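You operate a simulated robot arm through the tools that you are given. There is no shell and no other tool. Be economical: measure what you need, move in short steps, check, and stop when the job is done.

You are at the controls of a simulated robot arm. One attempt, no reset.

Task
Put one of the short cores from the packing table on the brown board card there.
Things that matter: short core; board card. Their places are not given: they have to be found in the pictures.

It is judged by the outcome, as a careful person would: the job done as asked, and still so three seconds after it is handed in. It fails if anything else is knocked over, pushed out of place, dropped, spilled or broken.

Robot
A 7-joint arm with a two-finger parallel gripper, fixed in place. Base frame: the origin is at the foot of the arm, x ahead of it, y to its left, z up; the work surface is at about z = 0. Units: cm, rad, N and s.
With the tool pointing down near the work surface it reaches from about 22 to 58 cm from the base axis. Its first joint turns from -1.152 to 1.152 rad. Payload 2.5 kg.
Tool frame: the origin (TCP) lies between the finger pads and is the grasp point; the fingertips stand 2.3 cm ahead of it; z points along the fingers, y is the line along which they close. Largest opening 9.4 cm; finger width 3.8, thickness 1; the body of the gripper, 5.4 by 9.6 cm, starts 3.9 cm behind the TCP.
Orientation is that of the tool frame in the base frame, as a unit quaternion [x, y, z, w]. With the fingers straight down and closing along the base's y, the tool's x points along the base's -x, its y along +y and its z along -z.

Tools
- The arm moves only by the tool apply_moves. Its argument "increments" is a list of rows, each a list of 4 numbers: the shift along the tool's x, y, z in cm, then the turn about the tool's z in rad. In form: [[tx, ty, tz, twist], ...]. A call has 1 to 20 rows; each row is the pose to reach, as a shift and turn from the pose commanded when the call began, along the tool's axes at that moment. "grip" is the gripper command, from -1 (fully open) to 1 (shut), values between in proportion, set as the call begins (left out, the last holds). Rows are played at 5 a second. More than 5 cm and 0.15 rad between two rows, or a gripper value outside its range, and nothing of the call is played. A pose out of reach is approached as far as the arm can. The call stops where the force on the tool passes 40 N (or 10 N more than at its start, if that is more) or the arm is blocked; 0.2 s more then pass. The fingers move at their own pace (about 10.8 cm/s each) and stop on an object; they squeeze with about 33 N. The grip force told is the motor's: it shows also when the fingers shut on nothing. Time passes only in rows, and 0.2 s behind the last, so rows that repeat a pose let the fingers close. It gives the time, the measured TCP pose, the force on the tool (base axes), the opening and the grip force at its end, in the units of the frame above (readings bear some noise).
- Cameras (640 x 400 px; columns grow to the right, rows downward): "scene" is fixed at [8.78, -39.28, 54.27]; the picture's right is [0.98, -0.20, 0.00], its down [-0.12, -0.57, -0.82] and it looks along [0.16, 0.80, -0.58] (base axes); focal length 348 px, centre (320, 200). "wrist" rides on the gripper at [-3.9, 0, -4.4] in the tool frame; the picture's right is [0.00, -1.00, 0.00], its down [0.97, 0.00, -0.24] and it looks along [0.24, 0.00, 0.97] (tool axes); focal length 218 px, centre (320, 200).
- grab_frame(camera): a new picture of that camera. The clock stands still meanwhile.
- point_at(camera, pixels): for up to 12 pixels [column, row] of the newest picture of that camera ("zoom" is the newest enlarged one), the place [x, y, z] in the base frame of the surface seen there, good to about 0.3 cm. The clock stands still meanwhile.
- enlarge(camera, box): a new picture of the part [left, top, right, bottom] of that camera's present view, enlarged. The clock stands still meanwhile.
- job_done(): hands the job in; it is judged then, once.

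Keep the steps short. Do not move on a guess: measure, check each grasp and each placing, and mend mistakes. In all there are 60 turns and 30 pictures (those below and enlarged ones count). Leave the gripper open and the arm clear of the work at the hand-in unless told otherwise, and finish with a single line.

The tools are called after "Call:" as a command line: name --pt "numbers of a row" for each row, then --argument value for the rest, lists and objects as JSON in quotes. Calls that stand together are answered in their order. apply_moves: Moves the arm, as the interface text tells. Its arguments: {"type":"object","properties":{"increments":{"type":"array","items":{"type":"array","items":{"type":"number"}}},"grip":{"type":"number"}},"required":["increments"]} The other tools are called the same way: grab_frame (camera) takes a picture; point_at (camera, pixels) gives the place of the surface under pixels of a picture; enlarge (camera, box) takes an enlarged picture of a part of a camera's view; job_done () hands the job in.

At the start:

```text
time: 0.0
tcp_pos: [33.24, 7.42, 26.45]
orientation: [0.0, 1.0, 0.0, 0.0]
wrist_force: [0.5, 0.6, -0.7]
width: 9.38
grip_force: 0.2
```

scene: 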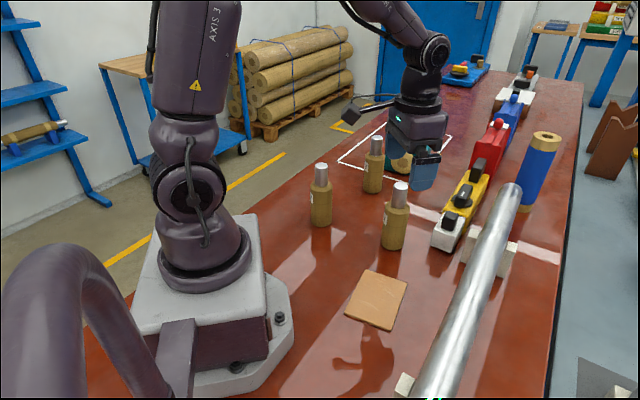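
wrist: 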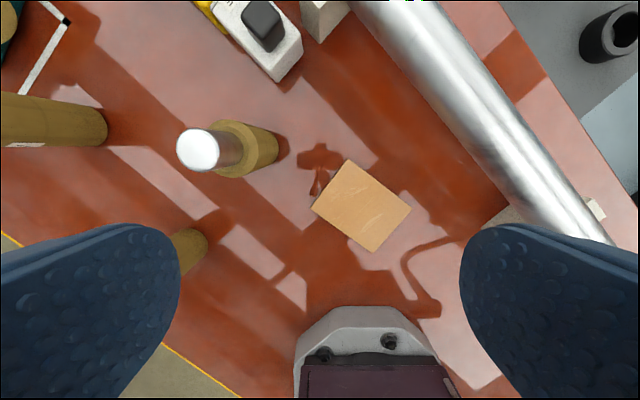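

I see three brown cores with silvery tops near (320,195), (373,165) and (395,215), and the brown card near (377,300). I'll enlarge that area to inspect them.

Call:
enlarge --camera "scene" --box '[280, 110, 480, 340]'

Call:
point_at --camera "scene" --pixels '[[368, 271], [407, 281], [389, 331], [346, 314], [377, 300], [401, 186], [395, 205], [393, 235], [321, 168], [320, 215], [376, 140], [373, 180]]'

Call:
point_at --camera "wrist" --pixels '[[345, 159], [411, 209], [374, 252], [311, 208], [195, 150], [265, 150], [250, 125], [250, 175], [225, 150], [100, 125], [200, 250]]'

```text
1.74 times, centred on (380, 225) of scene
```

zoom: 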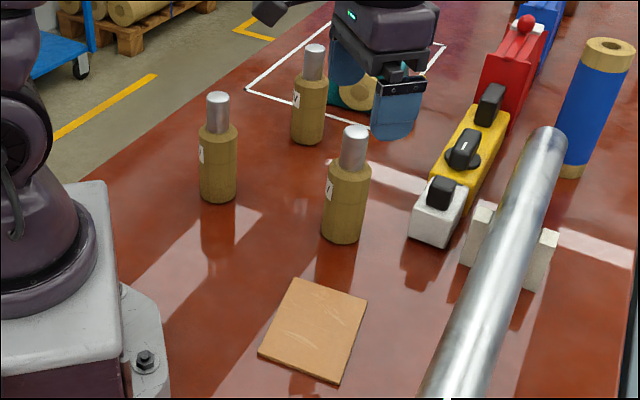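

```text
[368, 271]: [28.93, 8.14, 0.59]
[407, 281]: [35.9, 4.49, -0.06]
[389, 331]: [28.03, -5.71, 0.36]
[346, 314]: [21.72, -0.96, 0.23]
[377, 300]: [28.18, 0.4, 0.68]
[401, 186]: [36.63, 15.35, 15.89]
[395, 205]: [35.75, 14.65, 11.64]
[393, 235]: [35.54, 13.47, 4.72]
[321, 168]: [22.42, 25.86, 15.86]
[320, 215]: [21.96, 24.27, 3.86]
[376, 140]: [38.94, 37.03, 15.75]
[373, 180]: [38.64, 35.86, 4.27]
```

```text
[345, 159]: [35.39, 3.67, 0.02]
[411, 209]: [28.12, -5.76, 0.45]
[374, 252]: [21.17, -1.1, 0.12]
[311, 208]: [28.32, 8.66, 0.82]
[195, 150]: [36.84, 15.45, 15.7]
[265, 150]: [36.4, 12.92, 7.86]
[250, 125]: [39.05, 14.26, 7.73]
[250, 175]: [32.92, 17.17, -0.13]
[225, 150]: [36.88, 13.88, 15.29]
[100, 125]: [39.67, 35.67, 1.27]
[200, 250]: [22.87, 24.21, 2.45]
```

The card is centred at about (28.4, 1.4), roughly 10 x 9 cm and 0.6 thick. The nearest core is at about (36.3, 14.5). I'll look closer at it and at the others.

Call:
enlarge --camera "scene" --box '[360, 170, 440, 260]'

Call:
enlarge --camera "scene" --box '[300, 120, 460, 230]'

Call:
enlarge --camera "wrist" --box '[160, 90, 320, 200]'

```text
4.44 times, centred on (400, 215) of scene
```

zoom: 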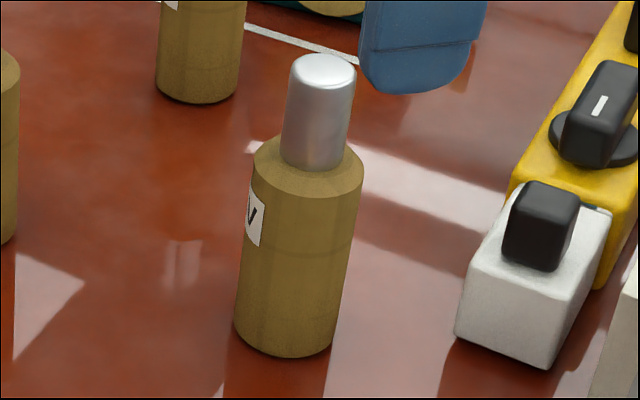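

```text
3.64 times, centred on (380, 175) of scene
```

zoom: 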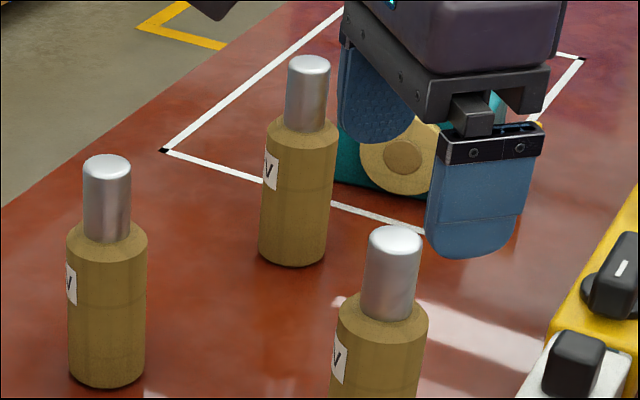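

```text
3.64 times, centred on (240, 145) of wrist
```

zoom: 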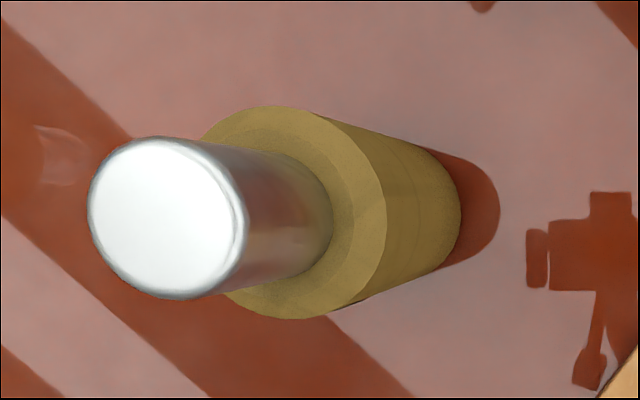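

The body shoulder matters for the grip, so I'll measure shoulder, cap and body points on the nearest core in this enlarged wrist view.

Call:
point_at --camera "zoom" --pixels '[[100, 215], [165, 145], [235, 215], [165, 290], [270, 115], [350, 210], [372, 220], [300, 310], [430, 200], [455, 210], [345, 150], [310, 290]]'

```text
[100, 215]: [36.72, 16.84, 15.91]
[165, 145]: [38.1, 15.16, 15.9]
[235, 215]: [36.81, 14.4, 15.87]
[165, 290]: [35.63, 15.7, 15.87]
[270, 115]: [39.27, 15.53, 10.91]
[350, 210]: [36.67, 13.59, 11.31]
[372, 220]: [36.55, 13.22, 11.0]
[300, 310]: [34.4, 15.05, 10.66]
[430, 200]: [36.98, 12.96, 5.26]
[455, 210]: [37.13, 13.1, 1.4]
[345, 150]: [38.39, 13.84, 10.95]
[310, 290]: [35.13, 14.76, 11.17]
```

The cap centre is about (36.85, 15.5) with top z 15.9 and diameter about 2.7. The shoulder is at z ≈ 11 and the body is about 5 wide. The palm has no room for a deep body grip, so I'll take the cap and test whether the whole piece lifts. First I move above it at the present height.

Call:
apply_moves --pt "-1.2 2.7 0 0" --pt "-2.4 5.4 0 0" --pt "-3.6 8.1 0 0" --pt "-3.6 8.1 0 0" --grip -1

Call:
grab_frame --camera "wrist"

Call:
grab_frame --camera "scene"

```text
time: 1.0
tcp_pos: [36.67, 15.57, 26.37]
orientation: [0.0, 1.0, 0.0, 0.0]
wrist_force: [0.9, 0.4, -0.1]
width: 9.41
grip_force: 0.1
```

```text
23 pictures are left
```

wrist: 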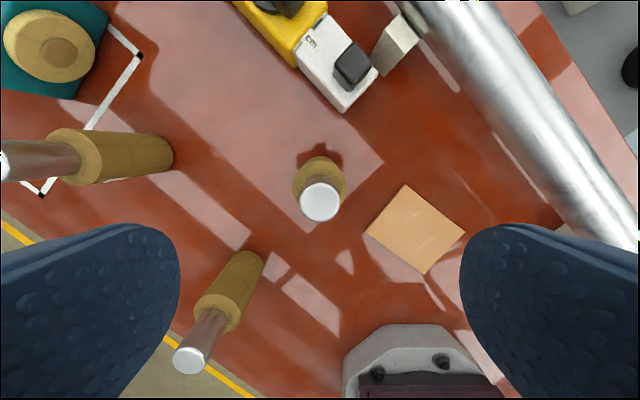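

```text
22 pictures are left
```

scene: 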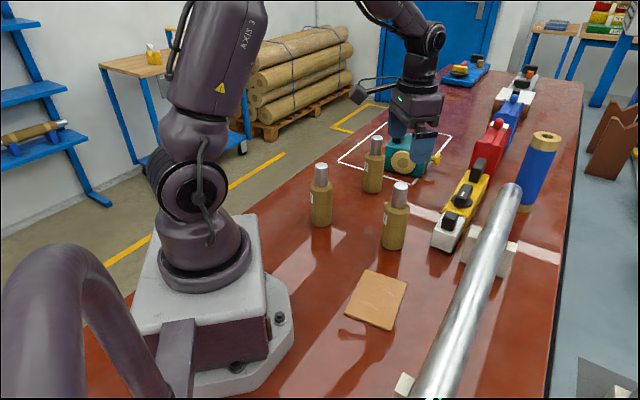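

The cap shows at (320,202), centred beneath the gripper. I'll re-measure its rim, and the pipe near the card for clearance.

Call:
point_at --camera "wrist" --pixels '[[303, 202], [337, 202], [320, 185], [320, 218], [320, 162], [298, 180], [343, 180], [407, 186], [464, 231], [424, 274], [367, 232], [570, 170]]'

Call:
point_at --camera "scene" --pixels '[[460, 320], [490, 240], [440, 360], [440, 240], [377, 300]]'

```text
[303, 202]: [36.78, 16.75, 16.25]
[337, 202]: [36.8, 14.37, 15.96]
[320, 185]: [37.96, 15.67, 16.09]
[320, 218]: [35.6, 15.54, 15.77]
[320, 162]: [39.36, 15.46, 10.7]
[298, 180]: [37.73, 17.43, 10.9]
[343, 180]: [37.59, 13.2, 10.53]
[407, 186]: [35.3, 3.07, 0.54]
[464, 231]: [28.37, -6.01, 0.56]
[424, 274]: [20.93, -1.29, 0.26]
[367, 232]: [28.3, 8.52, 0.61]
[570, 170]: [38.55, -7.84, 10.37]
```

```text
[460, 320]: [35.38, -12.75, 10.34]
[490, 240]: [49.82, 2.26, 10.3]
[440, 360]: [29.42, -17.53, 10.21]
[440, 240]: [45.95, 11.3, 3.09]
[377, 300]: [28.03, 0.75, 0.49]
```

The cap is centred at (36.8, 15.55), the pipe is well clear, and the card centre is (28.2, 1.2) with its top at z ≈ 0.5. Next I descend with fingers open to TCP z ≈ 13.8, keeping the tips above the shoulder.

Call:
apply_moves --pt "-0.1 0 3 0" --pt "-0.1 0 6 0" --pt "-0.1 0 9 0" --pt "-0.1 0 11 0" --pt "-0.1 0 12.5 0" --pt "-0.1 0 12.5 0"

Call:
grab_frame --camera "scene"

```text
time: 2.4
tcp_pos: [36.93, 15.4, 13.87]
orientation: [0.0, 1.0, 0.001, -0.001]
wrist_force: [0.4, -0.3, -0.8]
width: 9.4
grip_force: 0.0
```

```text
21 pictures are left
```

scene: 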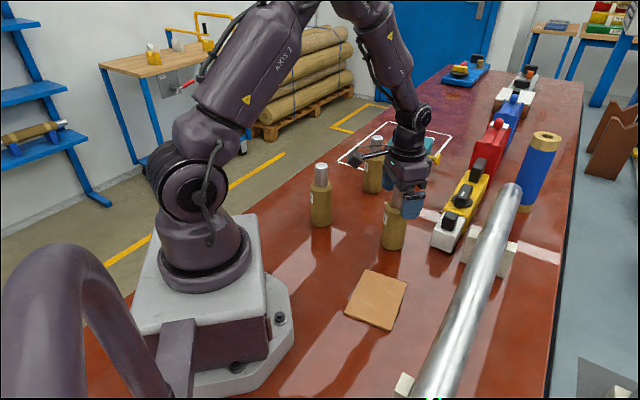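

The cap lies between the fingers at z 13.87. I close now and hold the pose so the fingers can stop on it.

Call:
apply_moves --pt "0 0 0 0" --pt "0 0 0 0" --pt "0 0 0 0" --pt "0 0 0 0" --pt "0 0 0 0" --grip 1

```text
time: 3.6
tcp_pos: [36.85, 15.42, 13.86]
orientation: [0.0, 1.0, 0.0, 0.001]
wrist_force: [0.4, -0.7, -0.1]
width: 2.89
grip_force: 33.2
```

The fingers stopped at 2.89 cm, on the cap. I'll do a small 1 cm test lift and see whether the body follows.

Call:
apply_moves --pt "0 0 -0.5 0" --pt "0 0 -1 0" --pt "0 0 -1 0"

Call:
enlarge --camera "scene" --box '[350, 170, 450, 260]'

```text
time: 4.4
tcp_pos: [36.93, 15.48, 14.79]
orientation: [0.0, 1.0, 0.0, 0.0]
wrist_force: [-0.9, -0.1, -3.2]
width: 2.89
grip_force: 33.0
```

```text
4.44 times, centred on (400, 215) of scene
```

zoom: 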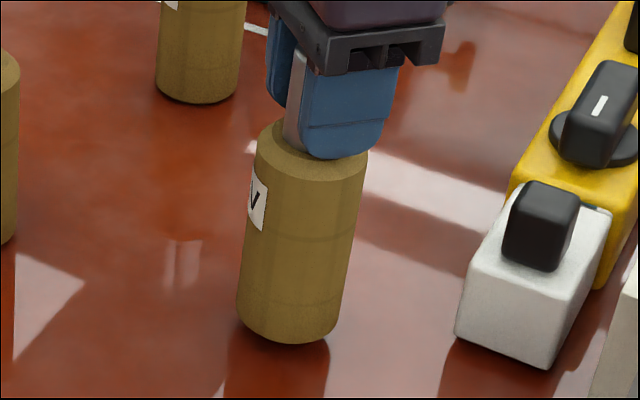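

The whole piece came up: its bottom edge rose and the load is about 3 N. I lift 4 cm more, then move over the card centre (28.2, 1.2) in short rows.

Call:
apply_moves --pt "0 0 -1.3 0" --pt "0 0 -2.6 0" --pt "0 0 -4 0" --pt "1.09 -1.78 -4 0" --pt "2.18 -3.56 -4 0" --pt "3.26 -5.34 -4 0" --pt "4.35 -7.13 -4 0" --pt "5.44 -8.9 -4 0" --pt "6.53 -10.7 -4 0" --pt "7.6 -12.5 -4 0" --pt "8.3 -13.6 -4 0" --pt "8.7 -14.25 -4 0" --pt "8.7 -14.25 -4 0" --pt "8.7 -14.25 -4 0"

Call:
grab_frame --camera "scene"

Call:
grab_frame --camera "wrist"

```text
time: 7.4
tcp_pos: [28.21, 1.16, 18.9]
orientation: [-0.001, 1.0, 0.0, 0.0]
wrist_force: [0.7, 0.1, -2.0]
width: 2.89
grip_force: 33.2
```

```text
19 pictures are left
```

scene: 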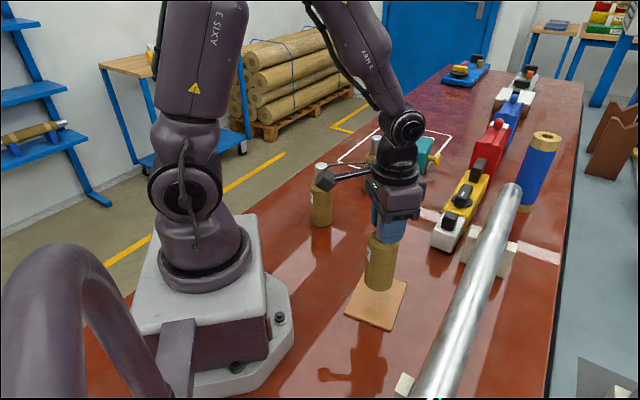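

```text
18 pictures are left
```

wrist: 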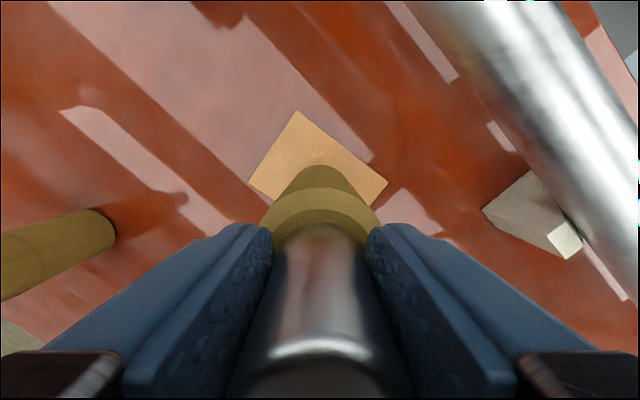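

The core hangs over the middle of the card with its bottom at z ≈ 5. Contact is expected near TCP z 14.4. I lower most of the way first.

Call:
apply_moves --pt "0 0 1.5 0" --pt "0 0 3 0" --pt "0 0 3.8 0" --pt "0 0 4.1 0" --pt "0 0 4.1 0"

Call:
enlarge --camera "scene" --box '[320, 220, 440, 340]'

```text
time: 8.6
tcp_pos: [28.12, 1.29, 14.75]
orientation: [0.0, 1.0, 0.0, 0.0]
wrist_force: [0.9, -0.2, -2.0]
width: 2.86
grip_force: 33.3
```

```text
3.33 times, centred on (380, 280) of scene
```

zoom: 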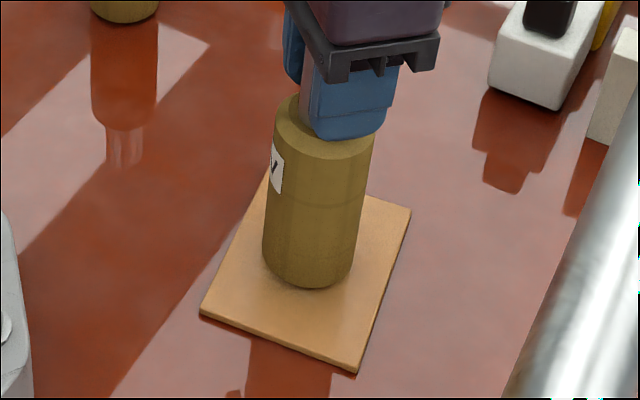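

It is just above the card, with no contact yet (force -2.0). I lower in tenths until the force rises.

Call:
apply_moves --pt "0 0 0.1 0" --pt "0 0 0.2 0" --pt "0 0 0.2 0"

```text
time: 9.4
tcp_pos: [28.12, 1.22, 14.63]
orientation: [-0.001, 1.0, 0.0, 0.0]
wrist_force: [-0.5, 0.1, -2.4]
width: 2.91
grip_force: 32.8
```

Still hanging (-2.4). Two more tenths.

Call:
apply_moves --pt "0 0 0.1 0" --pt "0 0 0.2 0" --pt "0 0 0.2 0"

```text
time: 10.2
tcp_pos: [28.17, 1.15, 14.51]
orientation: [0.0, 1.0, 0.0, 0.0]
wrist_force: [-5.8, 0.1, 24.3]
width: 2.89
grip_force: 33.0
```

Contact: the force jumped to +24 N upward. I back off 0.1 to relieve the pressure.

Call:
apply_moves --pt "0 0 -0.1 0" --pt "0 0 -0.1 0"

```text
time: 10.8
tcp_pos: [28.12, 1.15, 14.47]
orientation: [0.0, 1.0, 0.0, 0.0]
wrist_force: [-1.5, -0.3, 7.2]
width: 2.86
grip_force: 33.3
```

A light press of 7 N remains, so the core is seated. I open the fingers and hold still.

Call:
apply_moves --pt "0 0 0 0" --pt "0 0 0 0" --pt "0 0 0 0" --pt "0 0 0 0" --grip -1

Call:
enlarge --camera "scene" --box '[320, 210, 440, 340]'

```text
time: 11.8
tcp_pos: [28.21, 1.24, 14.51]
orientation: [0.0, 1.0, 0.0, -0.001]
wrist_force: [1.0, 0.3, 1.5]
width: 9.4
grip_force: 0.1
```

```text
3.08 times, centred on (380, 275) of scene
```

zoom: 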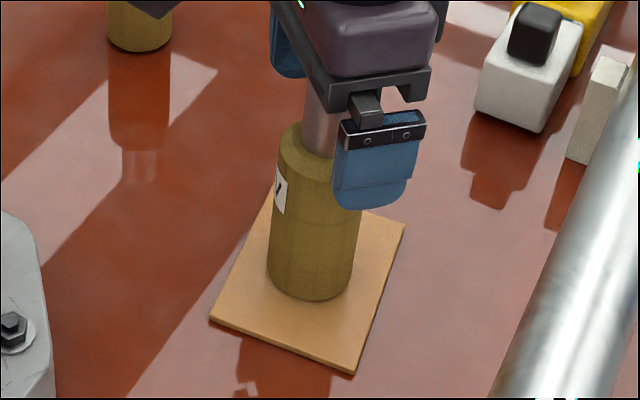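

The core stands free on the card with the fingers open at 9.4. I go straight up 12 cm and then check.

Call:
apply_moves --pt "0 0 -1 0" --pt "0 0 -3 0" --pt "0 0 -6 0" --pt "0 0 -9 0" --pt "0 0 -12 0" --pt "0 0 -12 0" --pt "0 0 -12 0"

Call:
grab_frame --camera "scene"

Call:
grab_frame --camera "wrist"

```text
time: 13.4
tcp_pos: [28.24, 1.11, 26.59]
orientation: [0.0, 1.0, 0.0, -0.001]
wrist_force: [-0.1, 0.2, 0.3]
width: 9.42
grip_force: 0.0
```

```text
15 pictures are left
```

scene: 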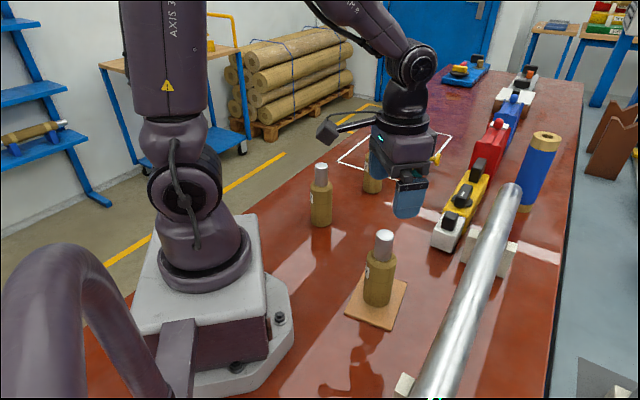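

```text
14 pictures are left
```

wrist: 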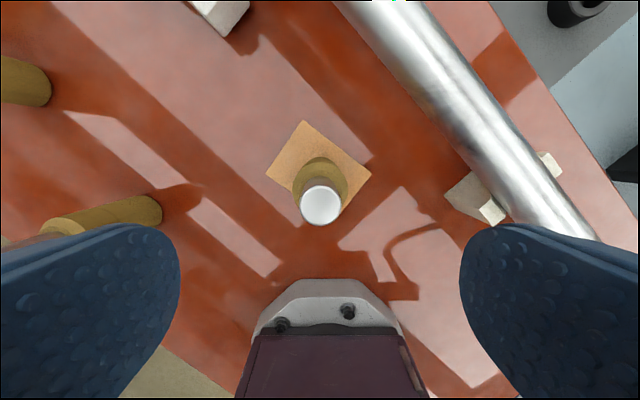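

The core stands upright in the middle of the card, the other pieces are where they were, and the arm is clear with the gripper open. I hand it in.

Call:
job_done

```text
The job is handed in.
```

One short core now stands upright in the middle of the brown board card; nothing else was disturbed, and the arm is clear with the gripper open.
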